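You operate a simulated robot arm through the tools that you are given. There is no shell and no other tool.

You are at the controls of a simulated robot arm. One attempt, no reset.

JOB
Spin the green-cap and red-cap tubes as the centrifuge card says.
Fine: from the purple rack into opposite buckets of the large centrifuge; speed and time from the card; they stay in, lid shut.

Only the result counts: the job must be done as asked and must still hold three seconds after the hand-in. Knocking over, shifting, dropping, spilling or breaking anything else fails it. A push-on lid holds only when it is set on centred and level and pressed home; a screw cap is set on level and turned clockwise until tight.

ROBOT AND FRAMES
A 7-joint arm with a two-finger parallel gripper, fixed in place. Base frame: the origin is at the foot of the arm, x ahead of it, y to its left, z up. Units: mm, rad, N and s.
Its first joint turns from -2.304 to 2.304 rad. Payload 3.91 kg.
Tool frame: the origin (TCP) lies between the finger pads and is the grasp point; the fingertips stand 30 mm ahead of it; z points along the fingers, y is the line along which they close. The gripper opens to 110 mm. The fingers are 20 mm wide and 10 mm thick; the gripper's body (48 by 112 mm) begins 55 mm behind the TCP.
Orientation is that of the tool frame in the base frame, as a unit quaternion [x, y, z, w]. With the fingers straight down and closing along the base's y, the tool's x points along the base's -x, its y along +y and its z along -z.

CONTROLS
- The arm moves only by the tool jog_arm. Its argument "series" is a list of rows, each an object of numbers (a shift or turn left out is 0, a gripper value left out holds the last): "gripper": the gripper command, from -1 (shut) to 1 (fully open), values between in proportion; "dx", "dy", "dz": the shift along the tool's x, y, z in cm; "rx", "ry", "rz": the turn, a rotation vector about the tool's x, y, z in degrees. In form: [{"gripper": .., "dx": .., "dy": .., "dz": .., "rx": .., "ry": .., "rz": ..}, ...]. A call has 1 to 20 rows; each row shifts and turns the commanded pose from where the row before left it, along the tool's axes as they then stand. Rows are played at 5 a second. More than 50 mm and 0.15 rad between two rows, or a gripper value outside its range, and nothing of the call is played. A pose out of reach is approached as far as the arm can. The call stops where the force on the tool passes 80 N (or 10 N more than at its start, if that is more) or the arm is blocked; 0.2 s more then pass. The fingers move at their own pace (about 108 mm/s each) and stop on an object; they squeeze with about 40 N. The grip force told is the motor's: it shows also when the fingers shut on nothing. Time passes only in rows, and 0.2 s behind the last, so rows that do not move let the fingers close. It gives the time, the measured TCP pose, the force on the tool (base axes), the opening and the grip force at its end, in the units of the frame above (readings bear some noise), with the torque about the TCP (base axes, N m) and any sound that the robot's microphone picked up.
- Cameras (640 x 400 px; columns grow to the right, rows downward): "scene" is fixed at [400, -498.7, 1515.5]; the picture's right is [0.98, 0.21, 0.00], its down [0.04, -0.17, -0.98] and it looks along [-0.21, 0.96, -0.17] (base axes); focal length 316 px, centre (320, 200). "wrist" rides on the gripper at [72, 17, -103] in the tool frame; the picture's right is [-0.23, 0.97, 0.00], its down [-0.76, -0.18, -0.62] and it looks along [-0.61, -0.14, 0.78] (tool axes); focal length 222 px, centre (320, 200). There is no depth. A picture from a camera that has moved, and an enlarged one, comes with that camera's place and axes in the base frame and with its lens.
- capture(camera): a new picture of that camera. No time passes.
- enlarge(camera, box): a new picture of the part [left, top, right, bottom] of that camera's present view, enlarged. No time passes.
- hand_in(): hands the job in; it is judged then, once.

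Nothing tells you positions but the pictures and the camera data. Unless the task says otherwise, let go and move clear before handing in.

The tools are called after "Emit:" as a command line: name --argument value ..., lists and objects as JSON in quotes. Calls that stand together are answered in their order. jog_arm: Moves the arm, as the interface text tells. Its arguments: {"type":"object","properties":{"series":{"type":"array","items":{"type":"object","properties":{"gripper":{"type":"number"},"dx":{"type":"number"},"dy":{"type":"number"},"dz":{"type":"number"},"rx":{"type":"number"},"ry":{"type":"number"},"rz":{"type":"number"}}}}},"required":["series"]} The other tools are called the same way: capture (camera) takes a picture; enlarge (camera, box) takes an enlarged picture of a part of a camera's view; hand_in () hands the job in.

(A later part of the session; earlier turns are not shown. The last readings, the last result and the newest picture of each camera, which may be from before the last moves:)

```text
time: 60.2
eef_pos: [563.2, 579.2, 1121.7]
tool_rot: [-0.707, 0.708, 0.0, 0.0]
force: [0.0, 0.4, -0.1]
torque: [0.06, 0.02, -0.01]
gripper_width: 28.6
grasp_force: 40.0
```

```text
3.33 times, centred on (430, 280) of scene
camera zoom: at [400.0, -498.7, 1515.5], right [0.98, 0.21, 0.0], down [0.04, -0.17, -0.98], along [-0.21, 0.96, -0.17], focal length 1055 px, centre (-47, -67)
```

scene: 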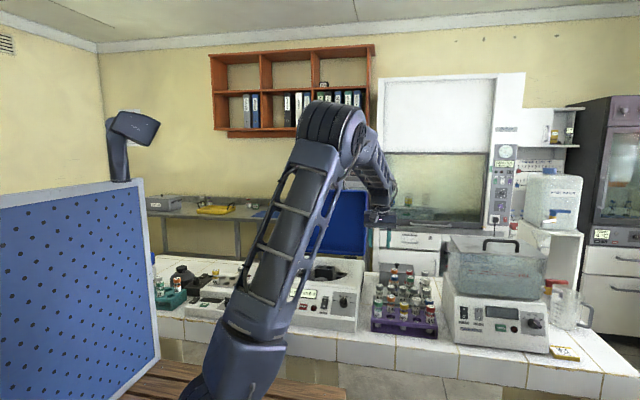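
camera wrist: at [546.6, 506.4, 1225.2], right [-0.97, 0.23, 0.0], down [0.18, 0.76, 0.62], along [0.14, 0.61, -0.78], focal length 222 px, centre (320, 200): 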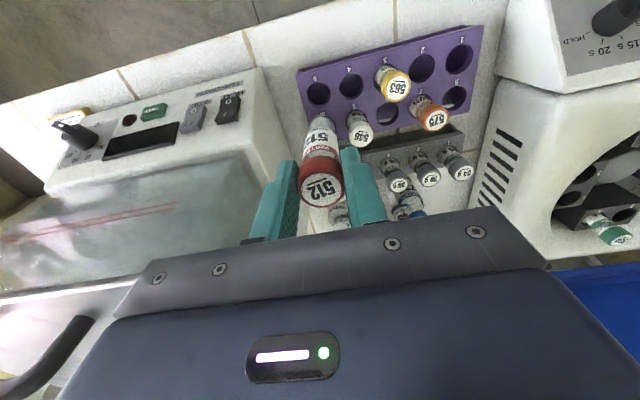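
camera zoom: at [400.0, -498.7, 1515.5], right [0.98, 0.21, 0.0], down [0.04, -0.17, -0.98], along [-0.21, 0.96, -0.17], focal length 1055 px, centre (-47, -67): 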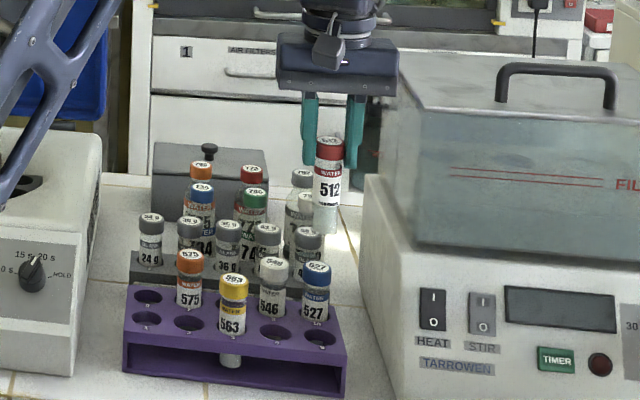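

Red is held. I'll carry it over hole 1.

Emit:
jog_arm --series '[{"dy": 3.8, "dx": -1.02}, {"dy": 3.8, "dx": -1.02}, {"dy": 3.8, "dx": -1.02}, {"dy": 3.8, "dx": -1.02}, {"dy": 3.8, "dx": -1.02}, {"dy": 3.8, "dx": -1.02}, {"dy": 3.8, "dx": -1.02}, {"dy": 3.8, "dx": -1.02}, {"dy": 3.8, "dx": -1.02}, {"dy": 3.8, "dx": -1.02}, {"dy": 3.8, "dx": -1.02}, {"dy": 3.85, "dx": -1.06}, {}, {}]'

Emit:
enlarge --camera "wrist" --box '[200, 20, 440, 230]'

Emit:
enlarge --camera "scene" --box '[270, 200, 370, 320]'

```text
time: 63.2
eef_pos: [106.2, 706.7, 1123.7]
tool_rot: [0.707, -0.707, 0.0, 0.0]
force: [-0.4, -0.3, -0.3]
torque: [-0.03, -0.04, 0.01]
gripper_width: 28.2
grasp_force: 40.2
```

```text
1.90 times, centred on (320, 125) of wrist
camera zoom: at [90.3, 631.9, 1226.7], right [-0.97, 0.23, 0.0], down [0.18, 0.76, 0.62], along [0.14, 0.61, -0.78], focal length 423 px, centre (320, 343)
```

zoom: 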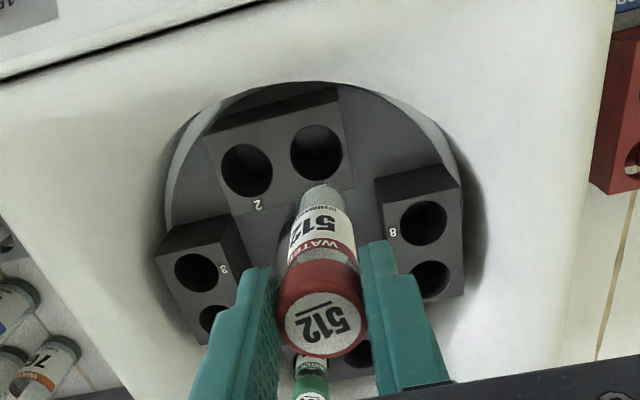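

```text
3.33 times, centred on (320, 260) of scene
camera zoom: at [400.0, -498.7, 1515.5], right [0.98, 0.21, 0.0], down [0.04, -0.17, -0.98], along [-0.21, 0.96, -0.17], focal length 1055 px, centre (320, 0)
```

zoom: 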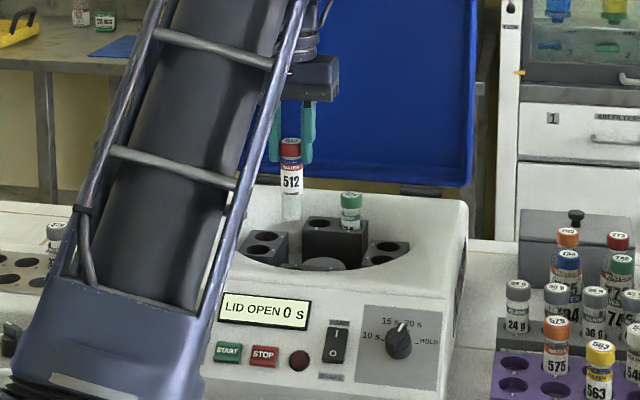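

Emit:
jog_arm --series '[{"dx": 0.32, "dy": -0.1, "dz": 1.5}, {"dz": 2}, {"dz": 1.7}, {}]'

Emit:
enlarge --camera "wrist" --box '[220, 40, 420, 230]'

Emit:
enlarge --camera "scene" --box '[290, 230, 350, 300]'

```text
time: 64.2
eef_pos: [106.5, 699.8, 1068.3]
tool_rot: [-0.707, 0.707, 0.0, 0.0]
force: [-0.1, -0.3, -0.6]
torque: [0.0, -0.03, 0.0]
gripper_width: 28.2
grasp_force: 39.6
```

```text
2.11 times, centred on (320, 135) of wrist
camera zoom: at [91.1, 627.3, 1172.7], right [-0.97, 0.23, 0.0], down [0.18, 0.76, 0.62], along [0.14, 0.61, -0.78], focal length 468 px, centre (320, 337)
```

zoom: 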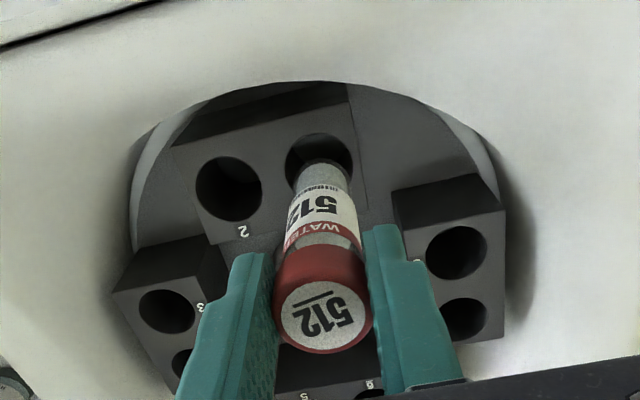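

```text
5.71 times, centred on (320, 265) of scene
camera zoom: at [400.0, -498.7, 1515.5], right [0.98, 0.21, 0.0], down [0.04, -0.17, -0.98], along [-0.21, 0.96, -0.17], focal length 1808 px, centre (320, -171)
```

zoom: 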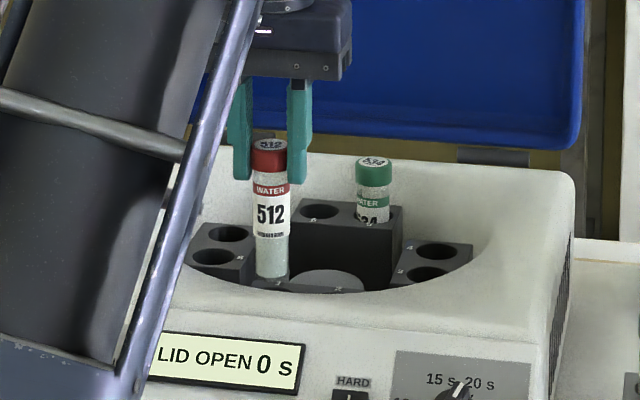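

Emit:
jog_arm --series '[{"dx": 0.1, "dy": -0.07, "dz": 0.8}, {"dz": 0.8}, {"dz": 0.5}, {}]'

Emit:
enlarge --camera "wrist" --box '[280, 90, 370, 150]'

Emit:
enlarge --camera "wrist" --box '[220, 40, 420, 230]'

Emit:
enlarge --camera "scene" --box '[300, 250, 330, 290]'

```text
time: 65.2
eef_pos: [109.3, 697.2, 1046.9]
tool_rot: [-0.707, 0.708, 0.0, 0.0]
force: [0.2, 0.6, -0.2]
torque: [0.02, 0.0, 0.0]
gripper_width: 28.4
grasp_force: 39.8
```

```text
6.67 times, centred on (325, 120) of wrist
camera zoom: at [93.8, 623.8, 1151.2], right [-0.97, 0.23, 0.0], down [0.18, 0.76, 0.62], along [0.14, 0.61, -0.78], focal length 1481 px, centre (287, 733)
```

zoom: 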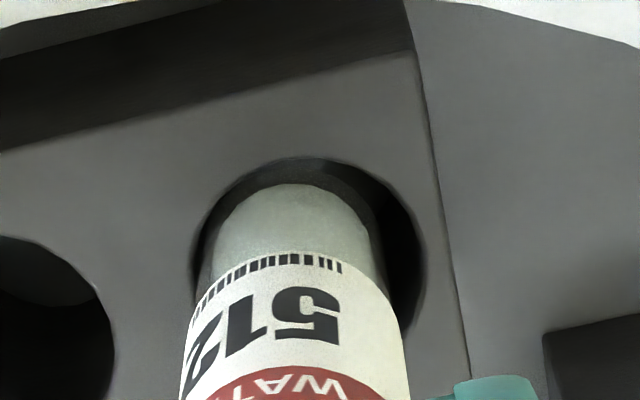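

```text
2.11 times, centred on (320, 135) of wrist
camera zoom: at [93.8, 623.8, 1151.2], right [-0.97, 0.23, 0.0], down [0.18, 0.76, 0.62], along [0.14, 0.61, -0.78], focal length 468 px, centre (320, 337)
```

zoom: 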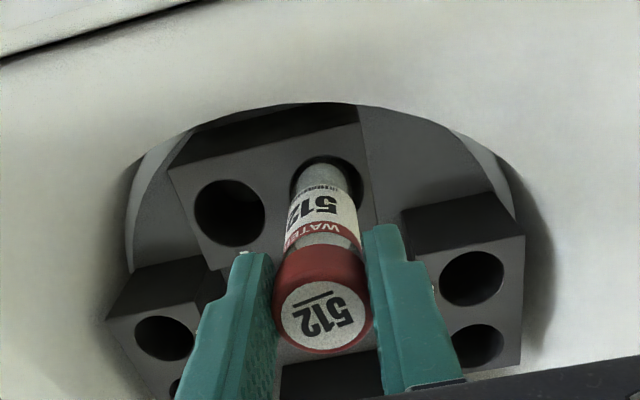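

```text
10.00 times, centred on (315, 270) of scene
camera zoom: at [400.0, -498.7, 1515.5], right [0.98, 0.21, 0.0], down [0.04, -0.17, -0.98], along [-0.21, 0.96, -0.17], focal length 3164 px, centre (370, -500)
```

zoom: 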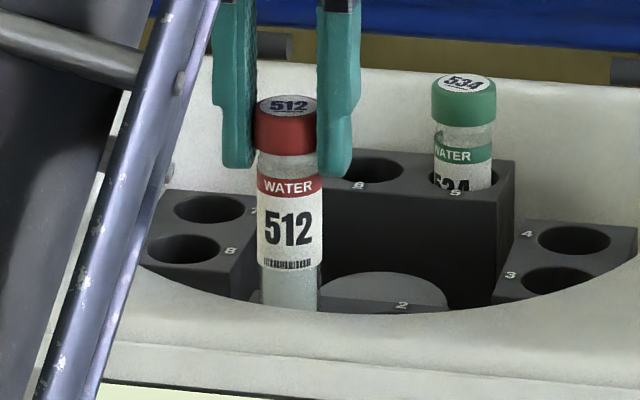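

Well centred in hole 1. I'll continue down.

Emit:
jog_arm --series '[{"dy": 0.1, "dz": 0.6}, {"dz": 0.7}, {"dz": 0.7}, {}]'

Emit:
enlarge --camera "wrist" --box '[270, 90, 370, 190]'

```text
time: 66.2
eef_pos: [108.4, 697.3, 1026.8]
tool_rot: [0.707, -0.707, 0.0, 0.0]
force: [1.0, 0.0, -0.7]
torque: [-0.01, -0.03, 0.01]
gripper_width: 28.4
grasp_force: 40.3
```

```text
4.00 times, centred on (320, 140) of wrist
camera zoom: at [92.9, 623.0, 1131.3], right [-0.97, 0.23, 0.0], down [0.18, 0.76, 0.62], along [0.14, 0.61, -0.78], focal length 888 px, centre (320, 440)
```

zoom: 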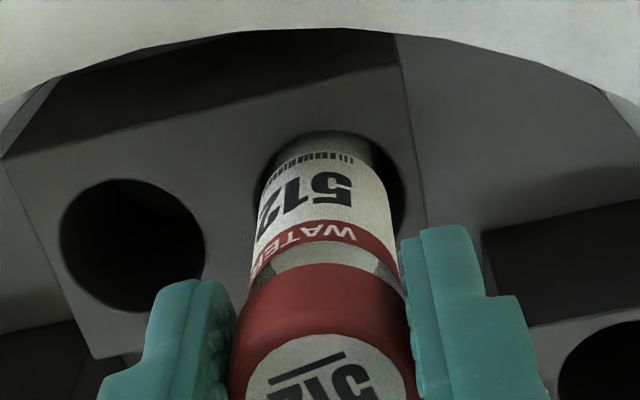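

Emit:
jog_arm --series '[{"dz": 0.5}, {"dz": 0.5}, {"dz": 0.5}, {}]'

Emit:
enlarge --camera "wrist" --box '[270, 90, 370, 190]'

Emit:
enlarge --camera "scene" --box '[300, 250, 330, 290]'

```text
time: 67.2
eef_pos: [109.2, 696.8, 1013.5]
tool_rot: [0.707, -0.707, 0.0, 0.0]
force: [-0.1, 1.9, -2.4]
torque: [0.16, 0.0, 0.0]
gripper_width: 28.7
grasp_force: 39.9
```

```text
4.00 times, centred on (320, 140) of wrist
camera zoom: at [92.5, 622.5, 1117.0], right [-0.97, 0.23, 0.0], down [0.18, 0.76, 0.62], along [0.14, 0.61, -0.78], focal length 888 px, centre (320, 440)
```

zoom: 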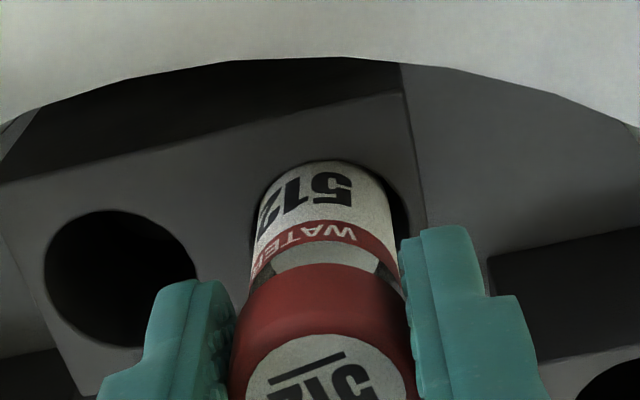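

```text
10.00 times, centred on (315, 270) of scene
camera zoom: at [400.0, -498.7, 1515.5], right [0.98, 0.21, 0.0], down [0.04, -0.17, -0.98], along [-0.21, 0.96, -0.17], focal length 3164 px, centre (370, -500)
```

zoom: 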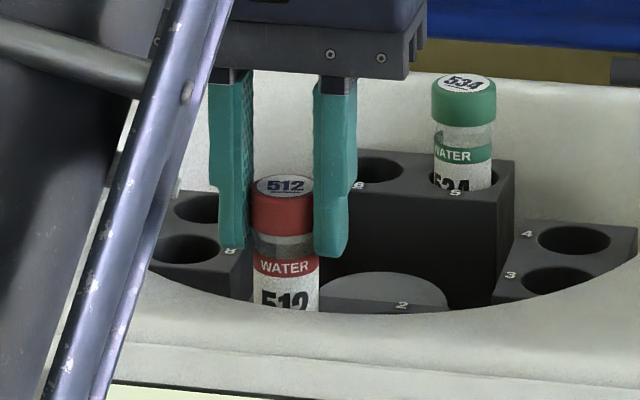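

Emit:
jog_arm --series '[{"dx": -0.25}, {"dz": 0.5}, {"dz": 0.5}, {"dz": 0.3}, {}]'

```text
time: 68.4
eef_pos: [108.0, 697.7, 1000.0]
tool_rot: [0.707, -0.707, 0.0, 0.0]
force: [0.7, 0.7, -0.2]
torque: [-0.01, 0.0, 0.0]
gripper_width: 28.6
grasp_force: 39.4
```

Emit:
jog_arm --series '[{"dz": 0.2}, {}]'

```text
time: 69.0
eef_pos: [108.2, 698.2, 999.3]
tool_rot: [0.707, -0.707, 0.0, 0.0]
force: [0.0, -2.9, 16.2]
torque: [-0.3, -0.07, -0.01]
gripper_width: 28.5
grasp_force: 40.1
```

The red tube is seated at the same height as green. I'll release it and lift.

Emit:
jog_arm --series '[{"dz": -0.15}, {"gripper": -0.25}, {}, {}, {"dz": -1}, {"dz": -2}, {"dz": -4}, {"dz": -4}, {"dz": -4}, {}]'

Emit:
capture --camera "wrist"

Emit:
capture --camera "scene"

Emit:
enlarge --camera "wrist" --box '[200, 20, 440, 230]'

Emit:
enlarge --camera "scene" --box '[280, 150, 380, 330]'

```text
time: 71.2
eef_pos: [107.8, 698.5, 1147.2]
tool_rot: [-0.707, 0.708, 0.0, 0.0]
force: [0.0, 0.6, -0.1]
torque: [-0.03, 0.0, 0.01]
gripper_width: 41.3
grasp_force: 0.0
```

```text
taken
camera wrist: at [92.9, 625.5, 1251.0], right [-0.97, 0.23, 0.0], down [0.18, 0.76, 0.62], along [0.14, 0.61, -0.78], focal length 222 px, centre (320, 200)
```

wrist: 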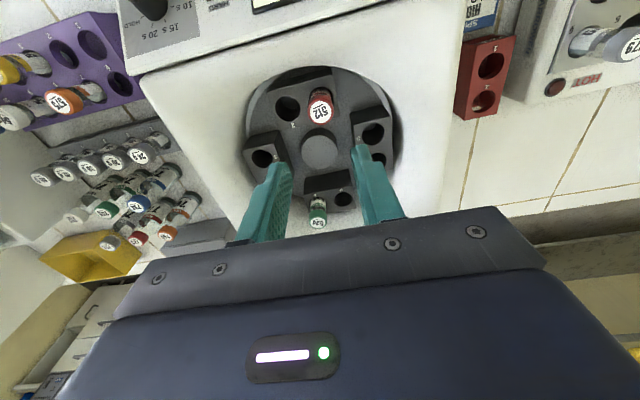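

```text
taken
```

scene: 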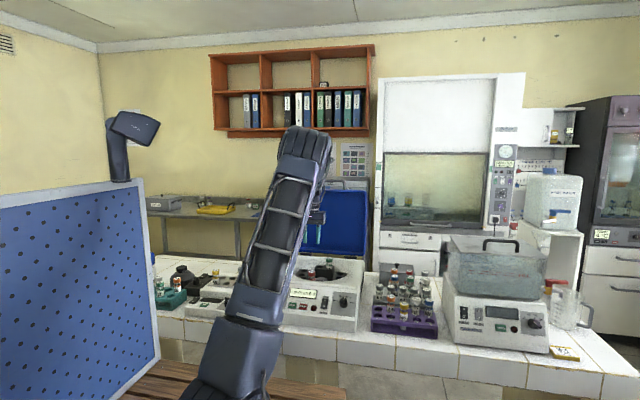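

```text
1.90 times, centred on (320, 125) of wrist
camera zoom: at [92.9, 625.5, 1251.0], right [-0.97, 0.23, 0.0], down [0.18, 0.76, 0.62], along [0.14, 0.61, -0.78], focal length 423 px, centre (320, 343)
```

zoom: 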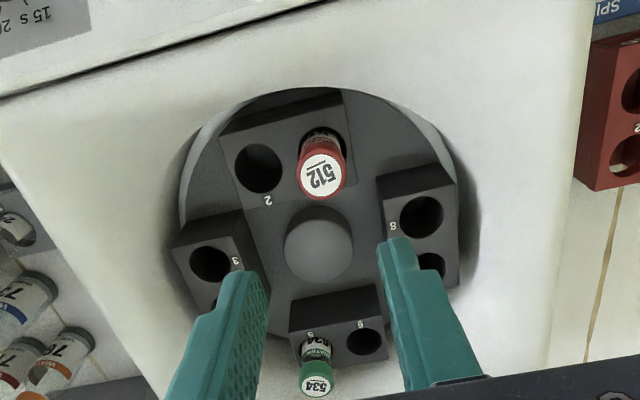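

```text
2.22 times, centred on (330, 240) of scene
camera zoom: at [400.0, -498.7, 1515.5], right [0.98, 0.21, 0.0], down [0.04, -0.17, -0.98], along [-0.21, 0.96, -0.17], focal length 703 px, centre (298, 111)
```

zoom: 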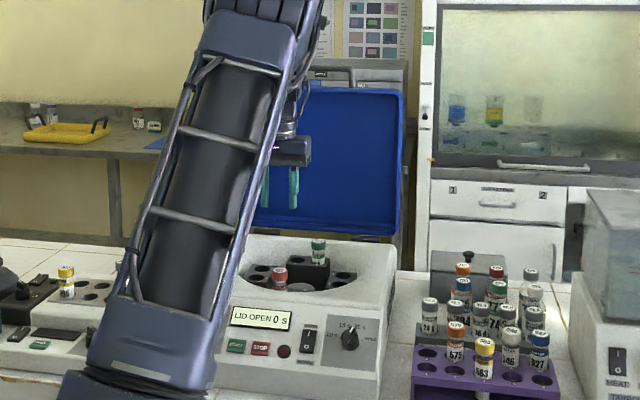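

Both tubes are seated in opposite holes (512 in hole 1, 534 in hole 5). Next I'll set the knobs, approaching along the panel normal (about 39° tilt), starting with the time knob.

Emit:
jog_arm --series '[{"dy": -2.5, "dx": 3.4}, {"dy": -2.5, "dx": 3.4}, {"dy": -2.5, "dx": 3.4}, {"dy": -2.5, "dx": 3.4}, {"dy": -2.5, "dx": 3.4}, {"dy": -2.6, "dx": 3.3}, {"ry": -7.8}, {"ry": -7.8}, {"ry": -7.8}, {"ry": -7.8}, {"ry": -7.8}, {"rz": 8}, {"rz": 8}, {"rz": 8}, {}]'

Emit:
capture --camera "wrist"

Emit:
capture --camera "scene"

```text
time: 74.4
eef_pos: [259.6, 496.3, 1148.4]
tool_rot: [-0.513, 0.791, 0.28, 0.182]
force: [-0.3, -0.1, -0.2]
torque: [-0.04, -0.03, -0.01]
gripper_width: 41.0
grasp_force: 0.1
```

```text
taken
camera wrist: at [216.0, 384.1, 1191.7], right [-0.8, 0.47, 0.38], down [0.47, 0.09, 0.88], along [0.38, 0.88, -0.29], focal length 222 px, centre (320, 200)
```

wrist: 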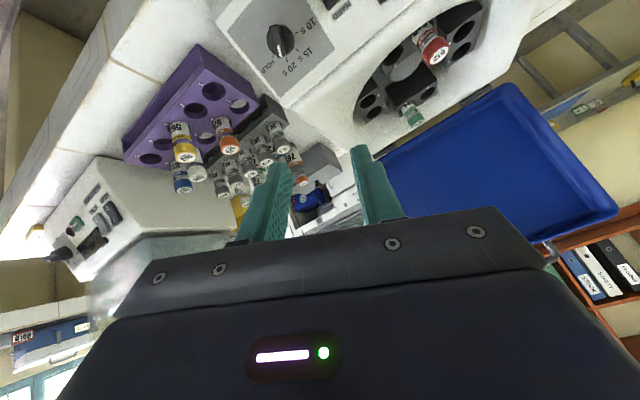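

```text
taken
```

scene: 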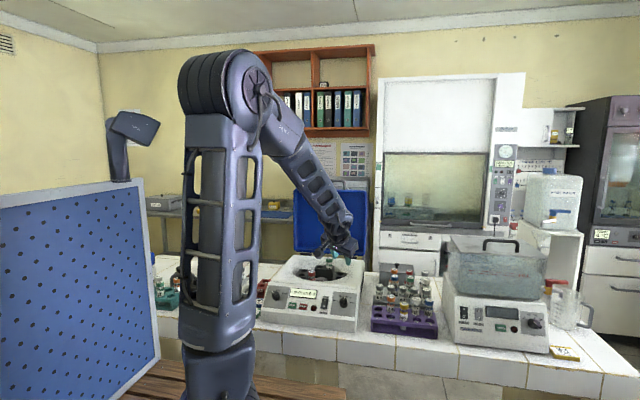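

The tilted pose works. I'll lower to the approach point in front of the time knob.

Emit:
jog_arm --series '[{"dx": 2.26, "dy": -1.01, "dz": 3.06}, {"dx": 2.26, "dy": -1.01, "dz": 3.06}, {"dx": 2.26, "dy": -1.01, "dz": 3.06}, {}]'

Emit:
capture --camera "wrist"

Emit:
enlarge --camera "wrist" --box '[220, 40, 420, 230]'

Emit:
enlarge --camera "scene" --box '[290, 230, 390, 340]'

```text
time: 75.4
eef_pos: [259.5, 493.5, 1029.8]
tool_rot: [-0.513, 0.791, 0.28, 0.182]
force: [-1.0, -0.3, 0.2]
torque: [0.01, -0.04, 0.02]
gripper_width: 41.4
grasp_force: 0.1
```

```text
taken
camera wrist: at [215.5, 381.8, 1073.2], right [-0.8, 0.47, 0.38], down [0.47, 0.09, 0.88], along [0.38, 0.88, -0.29], focal length 222 px, centre (320, 200)
```

wrist: 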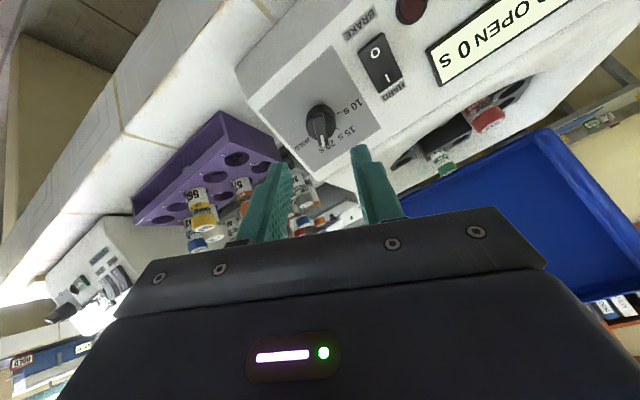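

```text
2.11 times, centred on (320, 135) of wrist
camera zoom: at [215.5, 381.8, 1073.2], right [-0.8, 0.47, 0.38], down [0.47, 0.09, 0.88], along [0.38, 0.88, -0.29], focal length 468 px, centre (320, 337)
```

zoom: 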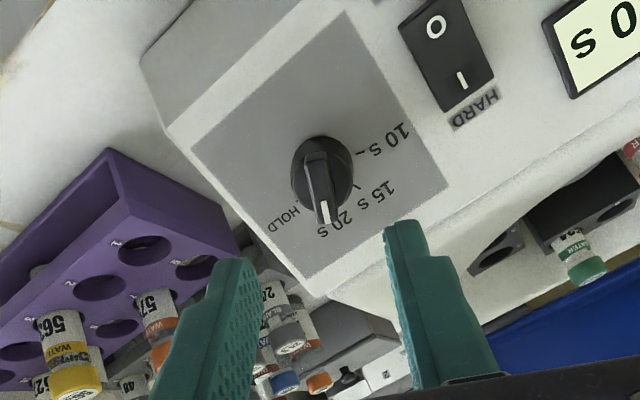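

```text
3.64 times, centred on (340, 285) of scene
camera zoom: at [400.0, -498.7, 1515.5], right [0.98, 0.21, 0.0], down [0.04, -0.17, -0.98], along [-0.21, 0.96, -0.17], focal length 1150 px, centre (247, -109)
```

zoom: 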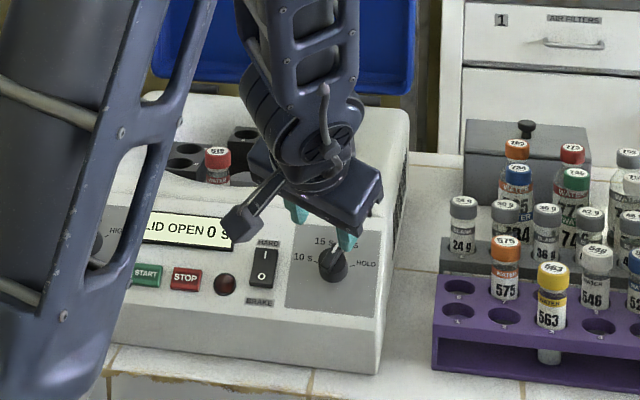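

Alignment is within a millimetre or so. I'll advance along the panel normal onto the time knob.

Emit:
jog_arm --series '[{"dx": 0.3, "rz": 3, "dz": 2}, {"dz": 2}, {"dz": 1.2}, {"dz": 0.8}, {}]'

Emit:
enlarge --camera "wrist" --box '[220, 60, 420, 240]'

Emit:
enlarge --camera "scene" --box '[300, 250, 370, 320]'

```text
time: 76.6
eef_pos: [258.0, 530.7, 983.3]
tool_rot: [-0.492, 0.804, 0.285, 0.174]
force: [-0.8, 0.0, 0.5]
torque: [0.06, 0.0, 0.0]
gripper_width: 41.1
grasp_force: 0.1
```

```text
2.22 times, centred on (320, 150) of wrist
camera zoom: at [211.5, 421.2, 1028.1], right [-0.76, 0.5, 0.41], down [0.5, 0.07, 0.86], along [0.4, 0.86, -0.31], focal length 494 px, centre (320, 311)
```

zoom: 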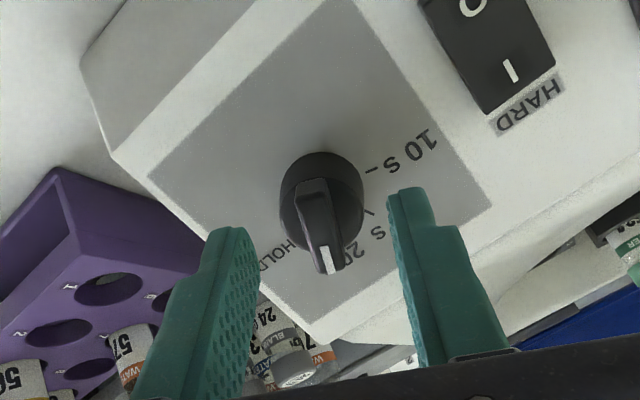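

```text
5.71 times, centred on (335, 285) of scene
camera zoom: at [400.0, -498.7, 1515.5], right [0.98, 0.21, 0.0], down [0.04, -0.17, -0.98], along [-0.21, 0.96, -0.17], focal length 1808 px, centre (234, -286)
```

zoom: 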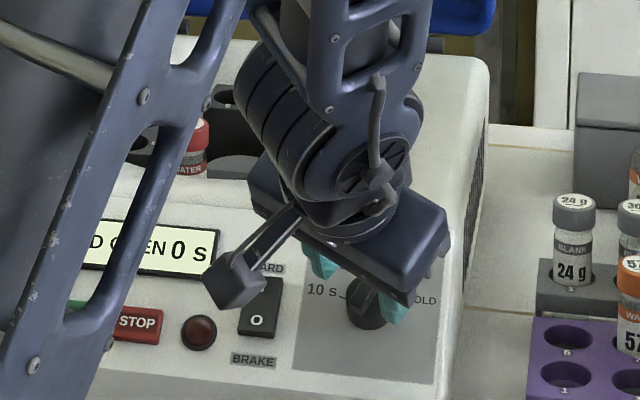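

Emit:
jog_arm --series '[{"dx": 0.28, "dy": 0.1, "dz": 0.4}, {"dz": 0.4}, {}]'

Emit:
enlarge --camera "wrist" --box '[220, 60, 420, 240]'

```text
time: 77.4
eef_pos: [256.1, 533.8, 975.9]
tool_rot: [-0.492, 0.805, 0.284, 0.174]
force: [-0.8, -1.1, -0.6]
torque: [0.01, -0.03, 0.02]
gripper_width: 41.2
grasp_force: 0.1
```

```text
2.22 times, centred on (320, 150) of wrist
camera zoom: at [209.5, 425.5, 1020.9], right [-0.76, 0.5, 0.41], down [0.5, 0.07, 0.86], along [0.4, 0.86, -0.31], focal length 494 px, centre (320, 311)
```

zoom: 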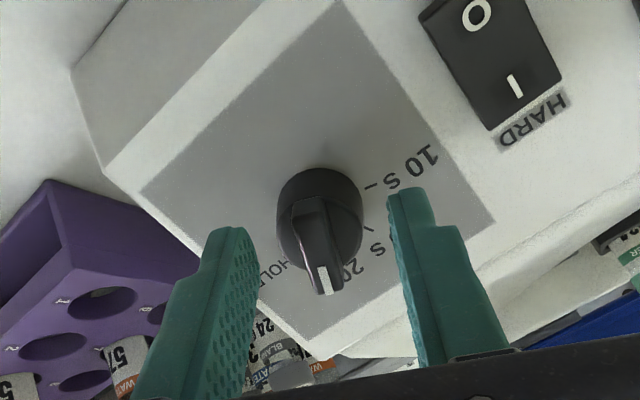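

Emit:
jog_arm --series '[{"dx": 0.1, "gripper": -0.6}, {"gripper": -1}, {}, {}, {}]'

Emit:
enlarge --camera "wrist" --box '[220, 60, 420, 240]'

```text
time: 78.6
eef_pos: [256.0, 534.2, 974.3]
tool_rot: [-0.492, 0.804, 0.284, 0.175]
force: [15.3, -10.6, -7.7]
torque: [0.07, -0.24, -0.33]
gripper_width: 9.7
grasp_force: 44.8
```

```text
2.22 times, centred on (320, 150) of wrist
camera zoom: at [210.0, 424.3, 1019.1], right [-0.76, 0.5, 0.41], down [0.5, 0.07, 0.86], along [0.4, 0.86, -0.31], focal length 494 px, centre (320, 311)
```

zoom: 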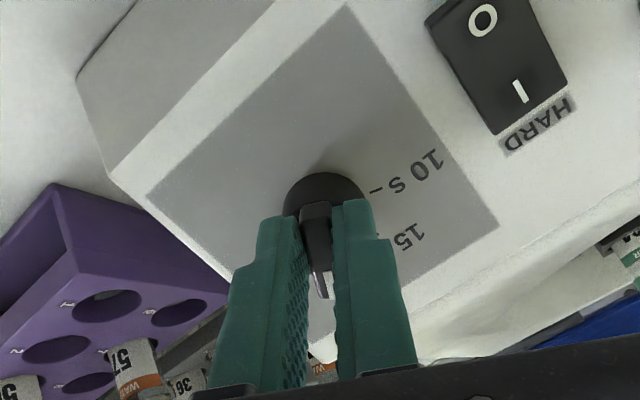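

Emit:
jog_arm --series '[{"dy": -0.2}, {"rz": -7}, {"rz": -7}, {"rz": -7}, {}]'

Emit:
enlarge --camera "wrist" --box '[220, 60, 420, 240]'

```text
time: 79.8
eef_pos: [259.8, 533.7, 973.3]
tool_rot: [-0.63, 0.701, 0.248, 0.224]
force: [21.7, -4.6, 0.8]
torque: [0.89, -0.4, -0.47]
gripper_width: 9.8
grasp_force: 45.5
```

```text
2.22 times, centred on (320, 150) of wrist
camera zoom: at [235.8, 413.2, 1010.1], right [-0.94, 0.26, 0.21], down [0.26, 0.18, 0.95], along [0.21, 0.95, -0.24], focal length 494 px, centre (320, 311)
```

zoom: 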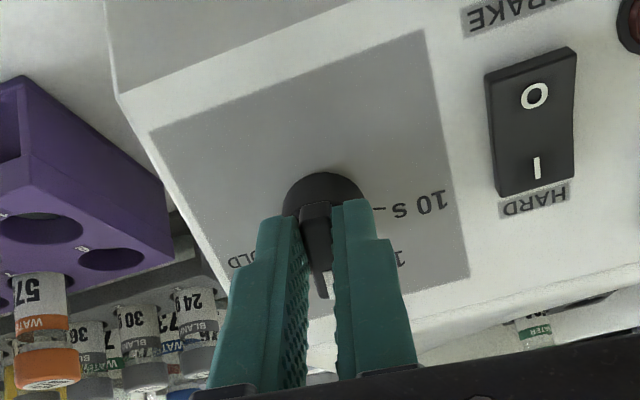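

Emit:
jog_arm --series '[{"dy": -0.2, "rz": -7}, {"rz": -8}, {"rz": -8}, {"rz": -8}, {}]'

Emit:
enlarge --camera "wrist" --box '[220, 60, 420, 240]'

```text
time: 81.0
eef_pos: [263.2, 534.6, 974.1]
tool_rot: [0.793, -0.508, -0.179, -0.284]
force: [48.4, 15.2, 12.9]
torque: [-0.54, -1.22, -1.43]
gripper_width: 10.0
grasp_force: 45.1
```

```text
2.22 times, centred on (320, 150) of wrist
camera zoom: at [278.7, 411.5, 1008.6], right [-0.98, -0.16, -0.13], down [-0.16, 0.2, 0.97], along [-0.13, 0.97, -0.22], focal length 494 px, centre (320, 311)
```

zoom: 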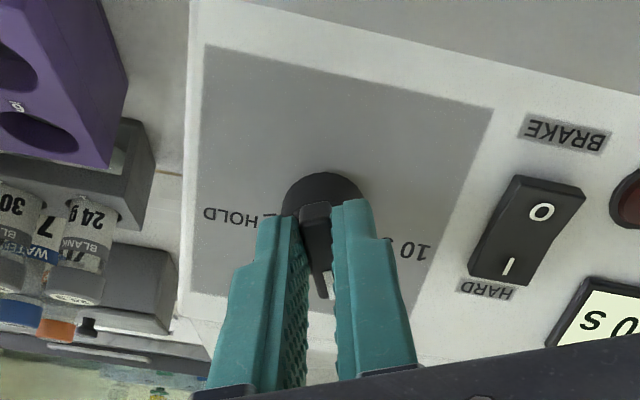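

The TCP sits about 7 mm off the knob axis along the bar. I'll open, shift and re-grip before turning on.

Emit:
jog_arm --series '[{"gripper": -0.55}, {}, {"dx": -0.35}, {"dx": -0.35}, {}]'

Emit:
enlarge --camera "wrist" --box '[220, 60, 420, 240]'

Emit:
enlarge --camera "scene" --box '[300, 250, 370, 320]'

```text
time: 82.2
eef_pos: [257.1, 537.8, 976.1]
tool_rot: [0.795, -0.506, -0.18, -0.281]
force: [-1.0, -0.1, -0.3]
torque: [0.02, 0.01, -0.01]
gripper_width: 24.8
grasp_force: 0.0
```

```text
2.22 times, centred on (320, 150) of wrist
camera zoom: at [273.3, 415.8, 1012.0], right [-0.98, -0.16, -0.13], down [-0.16, 0.2, 0.97], along [-0.13, 0.97, -0.22], focal length 494 px, centre (320, 311)
```

zoom: 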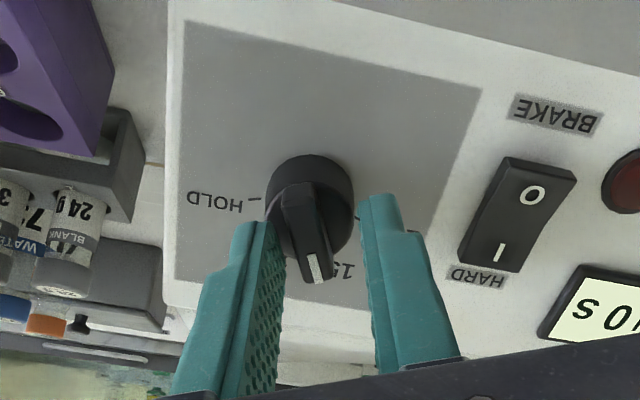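

```text
5.71 times, centred on (335, 285) of scene
camera zoom: at [400.0, -498.7, 1515.5], right [0.98, 0.21, 0.0], down [0.04, -0.17, -0.98], along [-0.21, 0.96, -0.17], focal length 1808 px, centre (234, -286)
```

zoom: 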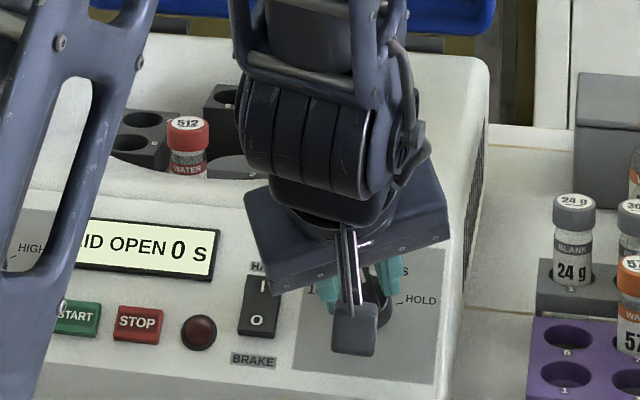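

Emit:
jog_arm --series '[{"dy": -0.35, "dz": 0.3}, {"gripper": -1}, {}, {}, {}]'

Emit:
jog_arm --series '[{"rz": -7}, {"rz": -7}, {"rz": -7}, {}]'

Emit:
enlarge --camera "wrist" --box '[220, 60, 420, 240]'

```text
time: 83.4
eef_pos: [260.5, 540.7, 975.6]
tool_rot: [0.796, -0.505, -0.18, -0.282]
force: [-5.3, -16.6, 7.6]
torque: [-0.15, -0.2, -0.19]
gripper_width: 9.7
grasp_force: 45.1
```

```text
time: 84.4
eef_pos: [259.8, 540.1, 975.6]
tool_rot: [0.874, -0.352, -0.125, -0.31]
force: [-6.4, -9.1, -3.1]
torque: [0.29, -0.2, -0.09]
gripper_width: 10.0
grasp_force: 44.4
```

```text
2.22 times, centred on (320, 150) of wrist
camera zoom: at [301.4, 426.6, 1017.1], right [-0.84, -0.42, -0.34], down [-0.43, 0.12, 0.9], along [-0.34, 0.9, -0.28], focal length 494 px, centre (320, 311)
```

zoom: 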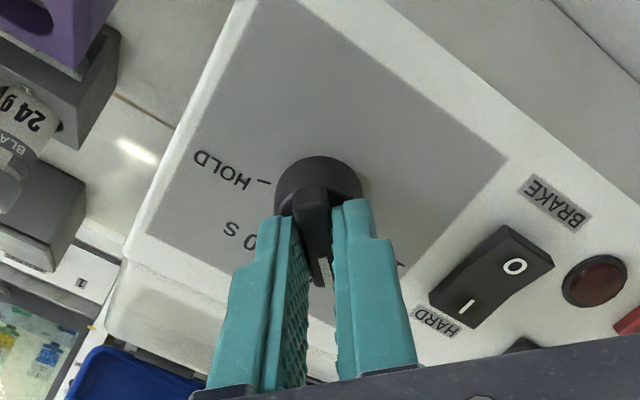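

Forces are low now. I'll turn the rest of the way to 10 s.

Emit:
jog_arm --series '[{"rz": -7}, {"rz": -7}, {"rz": -7}, {"rz": -7}, {"rz": -3}, {}]'

Emit:
enlarge --camera "wrist" --box '[220, 60, 420, 240]'

```text
time: 85.8
eef_pos: [259.8, 541.5, 974.5]
tool_rot: [0.937, -0.106, -0.038, -0.332]
force: [-8.2, -7.0, -4.9]
torque: [0.33, 0.81, -0.65]
gripper_width: 10.2
grasp_force: 45.0
```

```text
2.22 times, centred on (320, 150) of wrist
camera zoom: at [327.8, 449.6, 1035.7], right [-0.44, -0.7, -0.57], down [-0.7, -0.13, 0.7], along [-0.56, 0.71, -0.43], focal length 494 px, centre (320, 311)
```

zoom: 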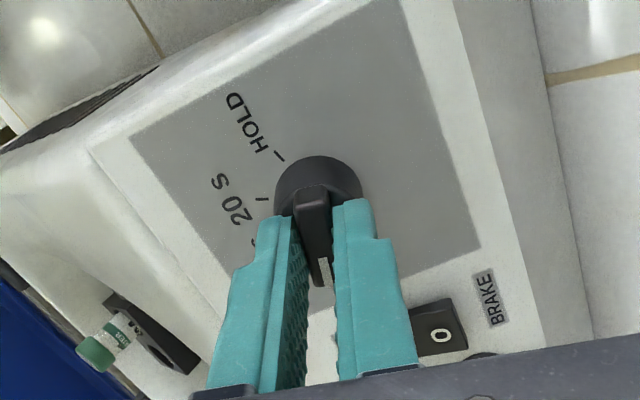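

Emit:
jog_arm --series '[{"gripper": -0.5}, {}, {"dz": -1.5}, {"dz": -3}, {"dz": -3}, {}]'

Emit:
enlarge --camera "wrist" --box '[220, 20, 420, 200]'

Emit:
enlarge --camera "scene" --box '[310, 260, 370, 320]'

```text
time: 87.2
eef_pos: [262.2, 492.5, 1032.4]
tool_rot: [0.936, -0.107, -0.037, -0.332]
force: [0.3, -0.1, 0.8]
torque: [0.04, -0.02, 0.01]
gripper_width: 27.6
grasp_force: 0.0
```

```text
2.22 times, centred on (320, 110) of wrist
camera zoom: at [329.3, 401.7, 1093.6], right [-0.44, -0.7, -0.57], down [-0.7, -0.12, 0.7], along [-0.56, 0.71, -0.43], focal length 494 px, centre (320, 400)
```

zoom: 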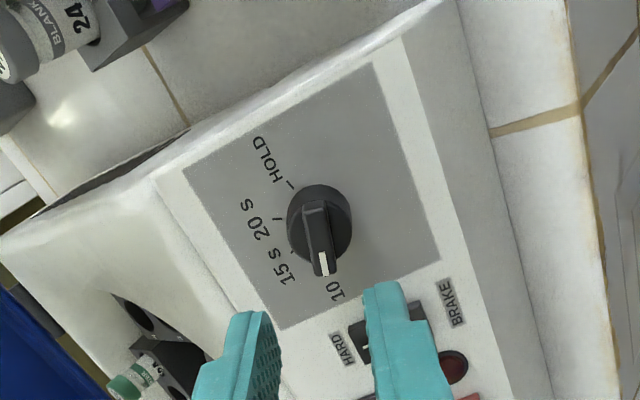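

```text
6.67 times, centred on (340, 290) of scene
camera zoom: at [400.0, -498.7, 1515.5], right [0.98, 0.21, 0.0], down [0.04, -0.17, -0.98], along [-0.21, 0.96, -0.17], focal length 2109 px, centre (187, -400)
```

zoom: 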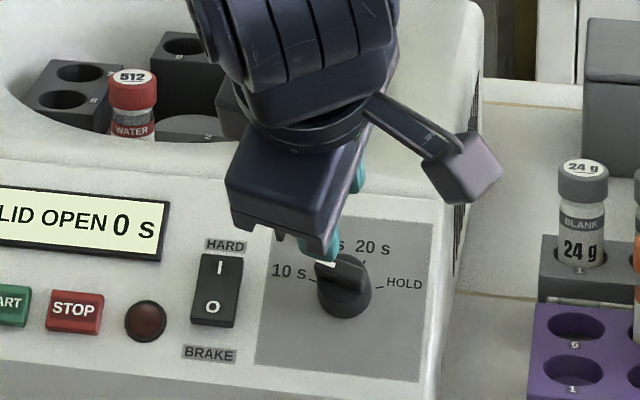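

The time pointer is at 10 s. Next is the speed knob.

Emit:
jog_arm --series '[{"dx": -4.22, "dy": 0.96, "gripper": -0.25}, {"dx": -4.22, "dy": 0.96}, {"dx": -4.22, "dy": 0.96}, {"dx": -4.22, "dy": 0.96}, {"dx": -4.22, "dy": 0.96}, {"dx": -4.22, "dy": 0.96}, {"rz": 8}, {"rz": 8}, {}]'

Emit:
capture --camera "wrist"

Emit:
enlarge --camera "wrist" --box '[220, 20, 420, 200]'

Emit:
enlarge --camera "scene" --box '[320, 265, 360, 310]'

```text
time: 89.2
eef_pos: [0.3, 495.4, 1033.5]
tool_rot: [0.913, -0.236, -0.083, -0.323]
force: [-0.4, 0.1, -0.5]
torque: [-0.07, -0.02, 0.03]
gripper_width: 41.3
grasp_force: 0.0
```

```text
taken
camera wrist: at [56.5, 390.5, 1083.6], right [-0.67, -0.58, -0.47], down [-0.58, 0.02, 0.81], along [-0.46, 0.82, -0.34], focal length 222 px, centre (320, 200)
```

wrist: 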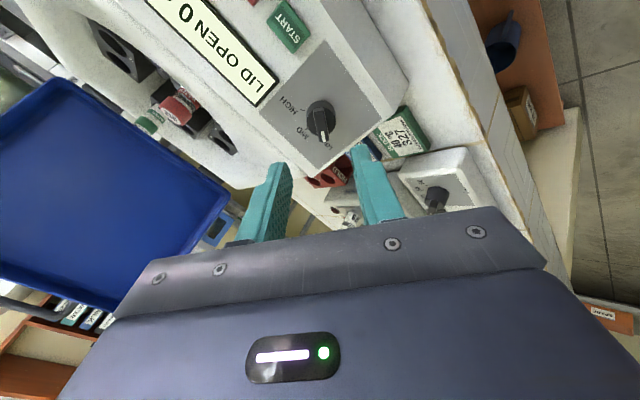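

```text
2.22 times, centred on (320, 110) of wrist
camera zoom: at [56.5, 390.5, 1083.6], right [-0.67, -0.58, -0.47], down [-0.58, 0.02, 0.81], along [-0.46, 0.82, -0.34], focal length 494 px, centre (320, 400)
```

zoom: 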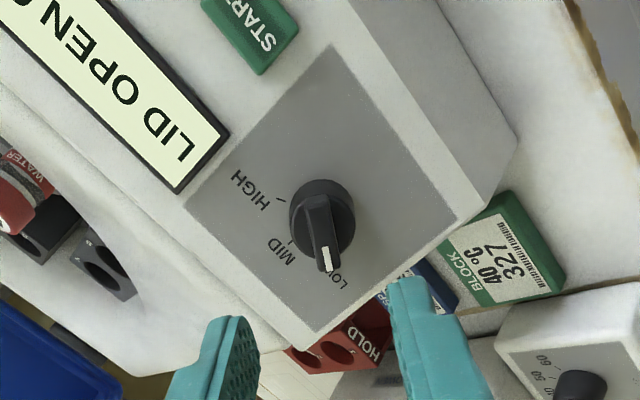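

```text
8.89 times, centred on (340, 288) of scene
camera zoom: at [400.0, -498.7, 1515.5], right [0.98, 0.21, 0.0], down [0.04, -0.17, -0.98], along [-0.21, 0.96, -0.17], focal length 2812 px, centre (142, -578)
```

zoom: 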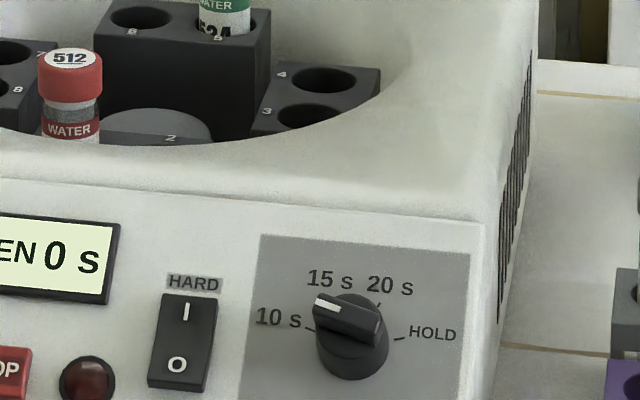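

The time pointer looks roughly at 10 s; I'll verify it later. The tool is already aligned with the speed knob bar, so I'll advance onto it.

Emit:
jog_arm --series '[{"dz": 2.5, "dx": -0.05, "dy": 0.05}, {"dz": 2.5}, {"dz": 1.2}, {}]'

Emit:
enlarge --camera "wrist" --box '[220, 60, 420, 240]'

```text
time: 90.2
eef_pos: [1.0, 533.7, 986.9]
tool_rot: [0.913, -0.236, -0.084, -0.323]
force: [0.8, 0.3, 0.3]
torque: [0.0, 0.0, -0.01]
gripper_width: 41.3
grasp_force: 0.0
```

```text
2.22 times, centred on (320, 150) of wrist
camera zoom: at [56.5, 428.8, 1037.1], right [-0.67, -0.58, -0.47], down [-0.58, 0.02, 0.81], along [-0.46, 0.82, -0.34], focal length 494 px, centre (320, 311)
```

zoom: 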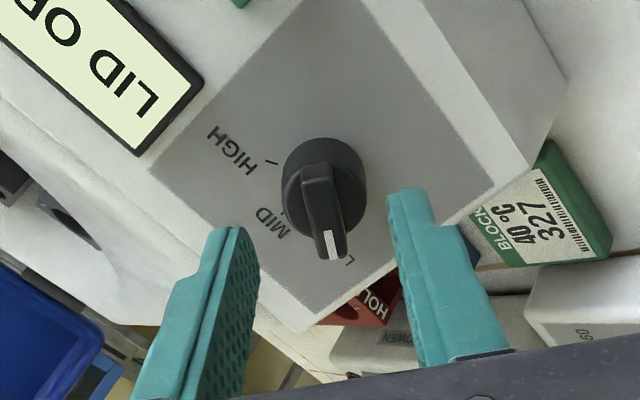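

Emit:
jog_arm --series '[{"dz": 0.7, "dy": 0.08}, {"dz": 0.65}, {}, {"gripper": -0.6}, {"gripper": -1}, {}, {}]'

Emit:
enlarge --camera "wrist" --box '[220, 60, 420, 240]'

```text
time: 91.8
eef_pos: [0.6, 539.6, 974.6]
tool_rot: [0.913, -0.237, -0.083, -0.323]
force: [-0.5, -2.8, -2.6]
torque: [0.41, 0.27, -0.63]
gripper_width: 9.9
grasp_force: 45.8
```

```text
2.22 times, centred on (320, 150) of wrist
camera zoom: at [56.4, 436.1, 1024.8], right [-0.67, -0.58, -0.47], down [-0.58, 0.02, 0.81], along [-0.46, 0.82, -0.34], focal length 494 px, centre (320, 311)
```

zoom: 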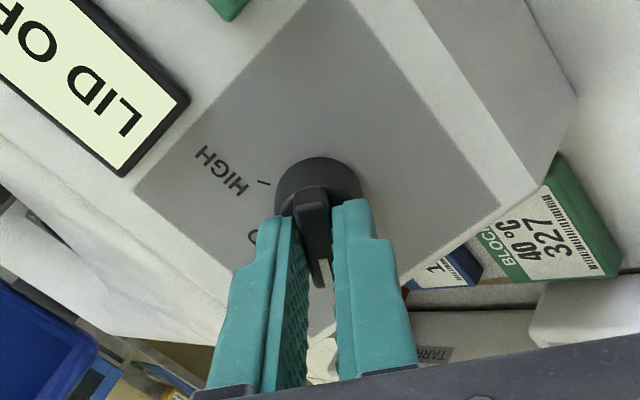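

Emit:
jog_arm --series '[{"rz": 8}, {"rz": 8}, {"rz": 8}, {"rz": 8}, {"rz": 8}, {}]'

Emit:
enlarge --camera "wrist" --box '[220, 60, 420, 240]'

```text
time: 93.2
eef_pos: [0.2, 539.5, 974.5]
tool_rot: [0.776, -0.534, -0.189, -0.275]
force: [-1.1, -23.4, 1.2]
torque: [-0.42, -0.22, -0.2]
gripper_width: 9.7
grasp_force: 44.8
```

```text
2.22 times, centred on (320, 150) of wrist
camera zoom: at [11.3, 417.6, 1009.8], right [-0.99, -0.11, -0.09], down [-0.11, 0.21, 0.97], along [-0.09, 0.97, -0.22], focal length 494 px, centre (320, 311)
```

zoom: 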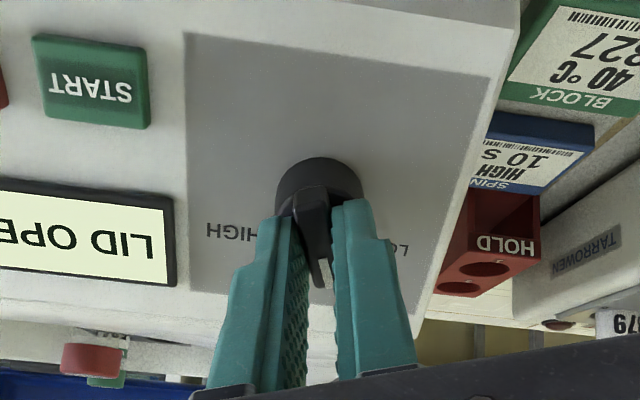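

Emit:
jog_arm --series '[{"dx": 0.12, "rz": 8}, {"rz": 8}, {"rz": 8}, {"rz": 8}, {"rz": 8}, {}]'

Emit:
jog_arm --series '[{"rz": 8}, {"rz": 8}, {"rz": 8}, {"rz": 8}, {"rz": 8}, {"rz": 6}, {}]'

Emit:
enlarge --camera "wrist" --box '[220, 60, 420, 240]'

```text
time: 94.6
eef_pos: [-0.4, 539.9, 974.7]
tool_rot: [-0.547, 0.767, 0.274, 0.194]
force: [5.6, -17.4, 13.9]
torque: [-0.45, 0.23, 0.17]
gripper_width: 9.9
grasp_force: 44.7
```

```text
time: 96.2
eef_pos: [-0.6, 540.3, 975.6]
tool_rot: [-0.203, 0.921, 0.326, 0.073]
force: [-0.4, 14.4, 1.1]
torque: [0.45, -0.21, 1.07]
gripper_width: 11.3
grasp_force: 44.5
```

```text
2.22 times, centred on (320, 150) of wrist
camera zoom: at [-72.1, 462.8, 1046.5], right [-0.2, 0.76, 0.62], down [0.77, -0.27, 0.58], along [0.61, 0.59, -0.53], focal length 494 px, centre (320, 311)
```

zoom: 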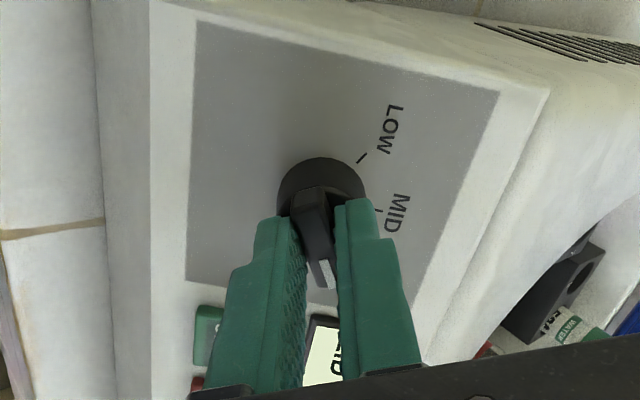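

The knob has reached its stop on the HIGH side. I'll relieve the twist, release and look.

Emit:
jog_arm --series '[{"rz": -4}, {}, {"gripper": -0.5}, {}, {"dz": -1.5}, {"dz": -3}, {"dz": -3}, {}]'

Emit:
enlarge --camera "wrist" --box '[220, 20, 420, 200]'

Emit:
enlarge --camera "scene" --box '[260, 265, 320, 315]'

Emit:
enlarge --camera "scene" --box '[325, 275, 355, 305]'

```text
time: 98.0
eef_pos: [-1.1, 494.0, 1037.3]
tool_rot: [-0.236, 0.913, 0.323, 0.084]
force: [-0.6, -0.8, -0.1]
torque: [0.0, -0.01, -0.03]
gripper_width: 27.6
grasp_force: 0.1
```

```text
2.22 times, centred on (320, 110) of wrist
camera zoom: at [-71.1, 412.5, 1104.7], right [-0.27, 0.75, 0.61], down [0.75, -0.23, 0.62], along [0.6, 0.62, -0.5], focal length 494 px, centre (320, 400)
```

zoom: 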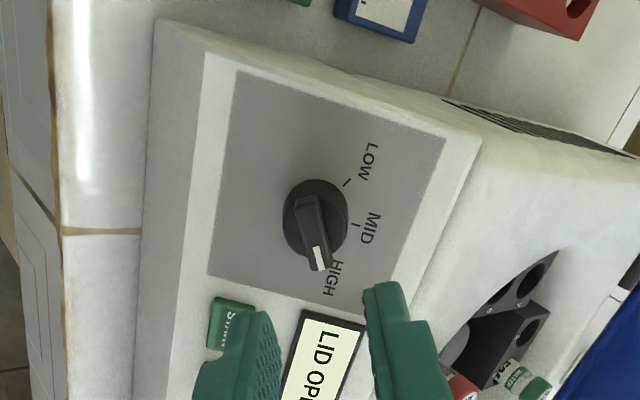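

```text
8.00 times, centred on (290, 290) of scene
camera zoom: at [400.0, -498.7, 1515.5], right [0.98, 0.21, 0.0], down [0.04, -0.17, -0.98], along [-0.21, 0.96, -0.17], focal length 2531 px, centre (560, -520)
```

zoom: 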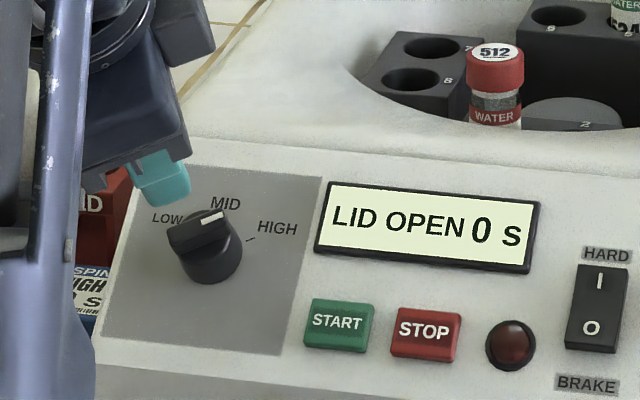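

```text
13.33 times, centred on (340, 290) of scene
camera zoom: at [400.0, -498.7, 1515.5], right [0.98, 0.21, 0.0], down [0.04, -0.17, -0.98], along [-0.21, 0.96, -0.17], focal length 4218 px, centre (53, -1000)
```

zoom: 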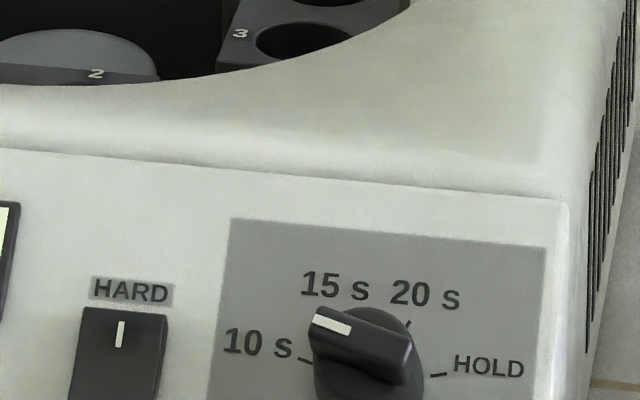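

Speed is on HIGH and time on 10 s. Next I'll reposition to grip the lid handle and lower the lid.

Emit:
jog_arm --series '[{"rz": 8}, {"rz": 8}, {"rz": 8}, {"rz": 5}, {}, {"dx": -2.62, "dy": 2.52, "dz": -3.1}, {"dx": -2.62, "dy": 2.52, "dz": -3.1}, {"dx": -2.62, "dy": 2.52, "dz": -3.1}, {"dx": -2.62, "dy": 2.52, "dz": -3.1}, {"dx": -2.62, "dy": 2.52, "dz": -3.1}, {"rx": -7}, {"rx": -7}, {"rx": -7}, {}]'

```text
time: 101.0
eef_pos: [124.9, 489.1, 1241.9]
tool_rot: [0.004, 0.875, 0.483, -0.004]
force: [-0.2, 0.4, 0.6]
torque: [0.0, -0.03, -0.06]
gripper_width: 27.6
grasp_force: 0.0
out of reach, approached as far as the arm can: row 9, 13
```

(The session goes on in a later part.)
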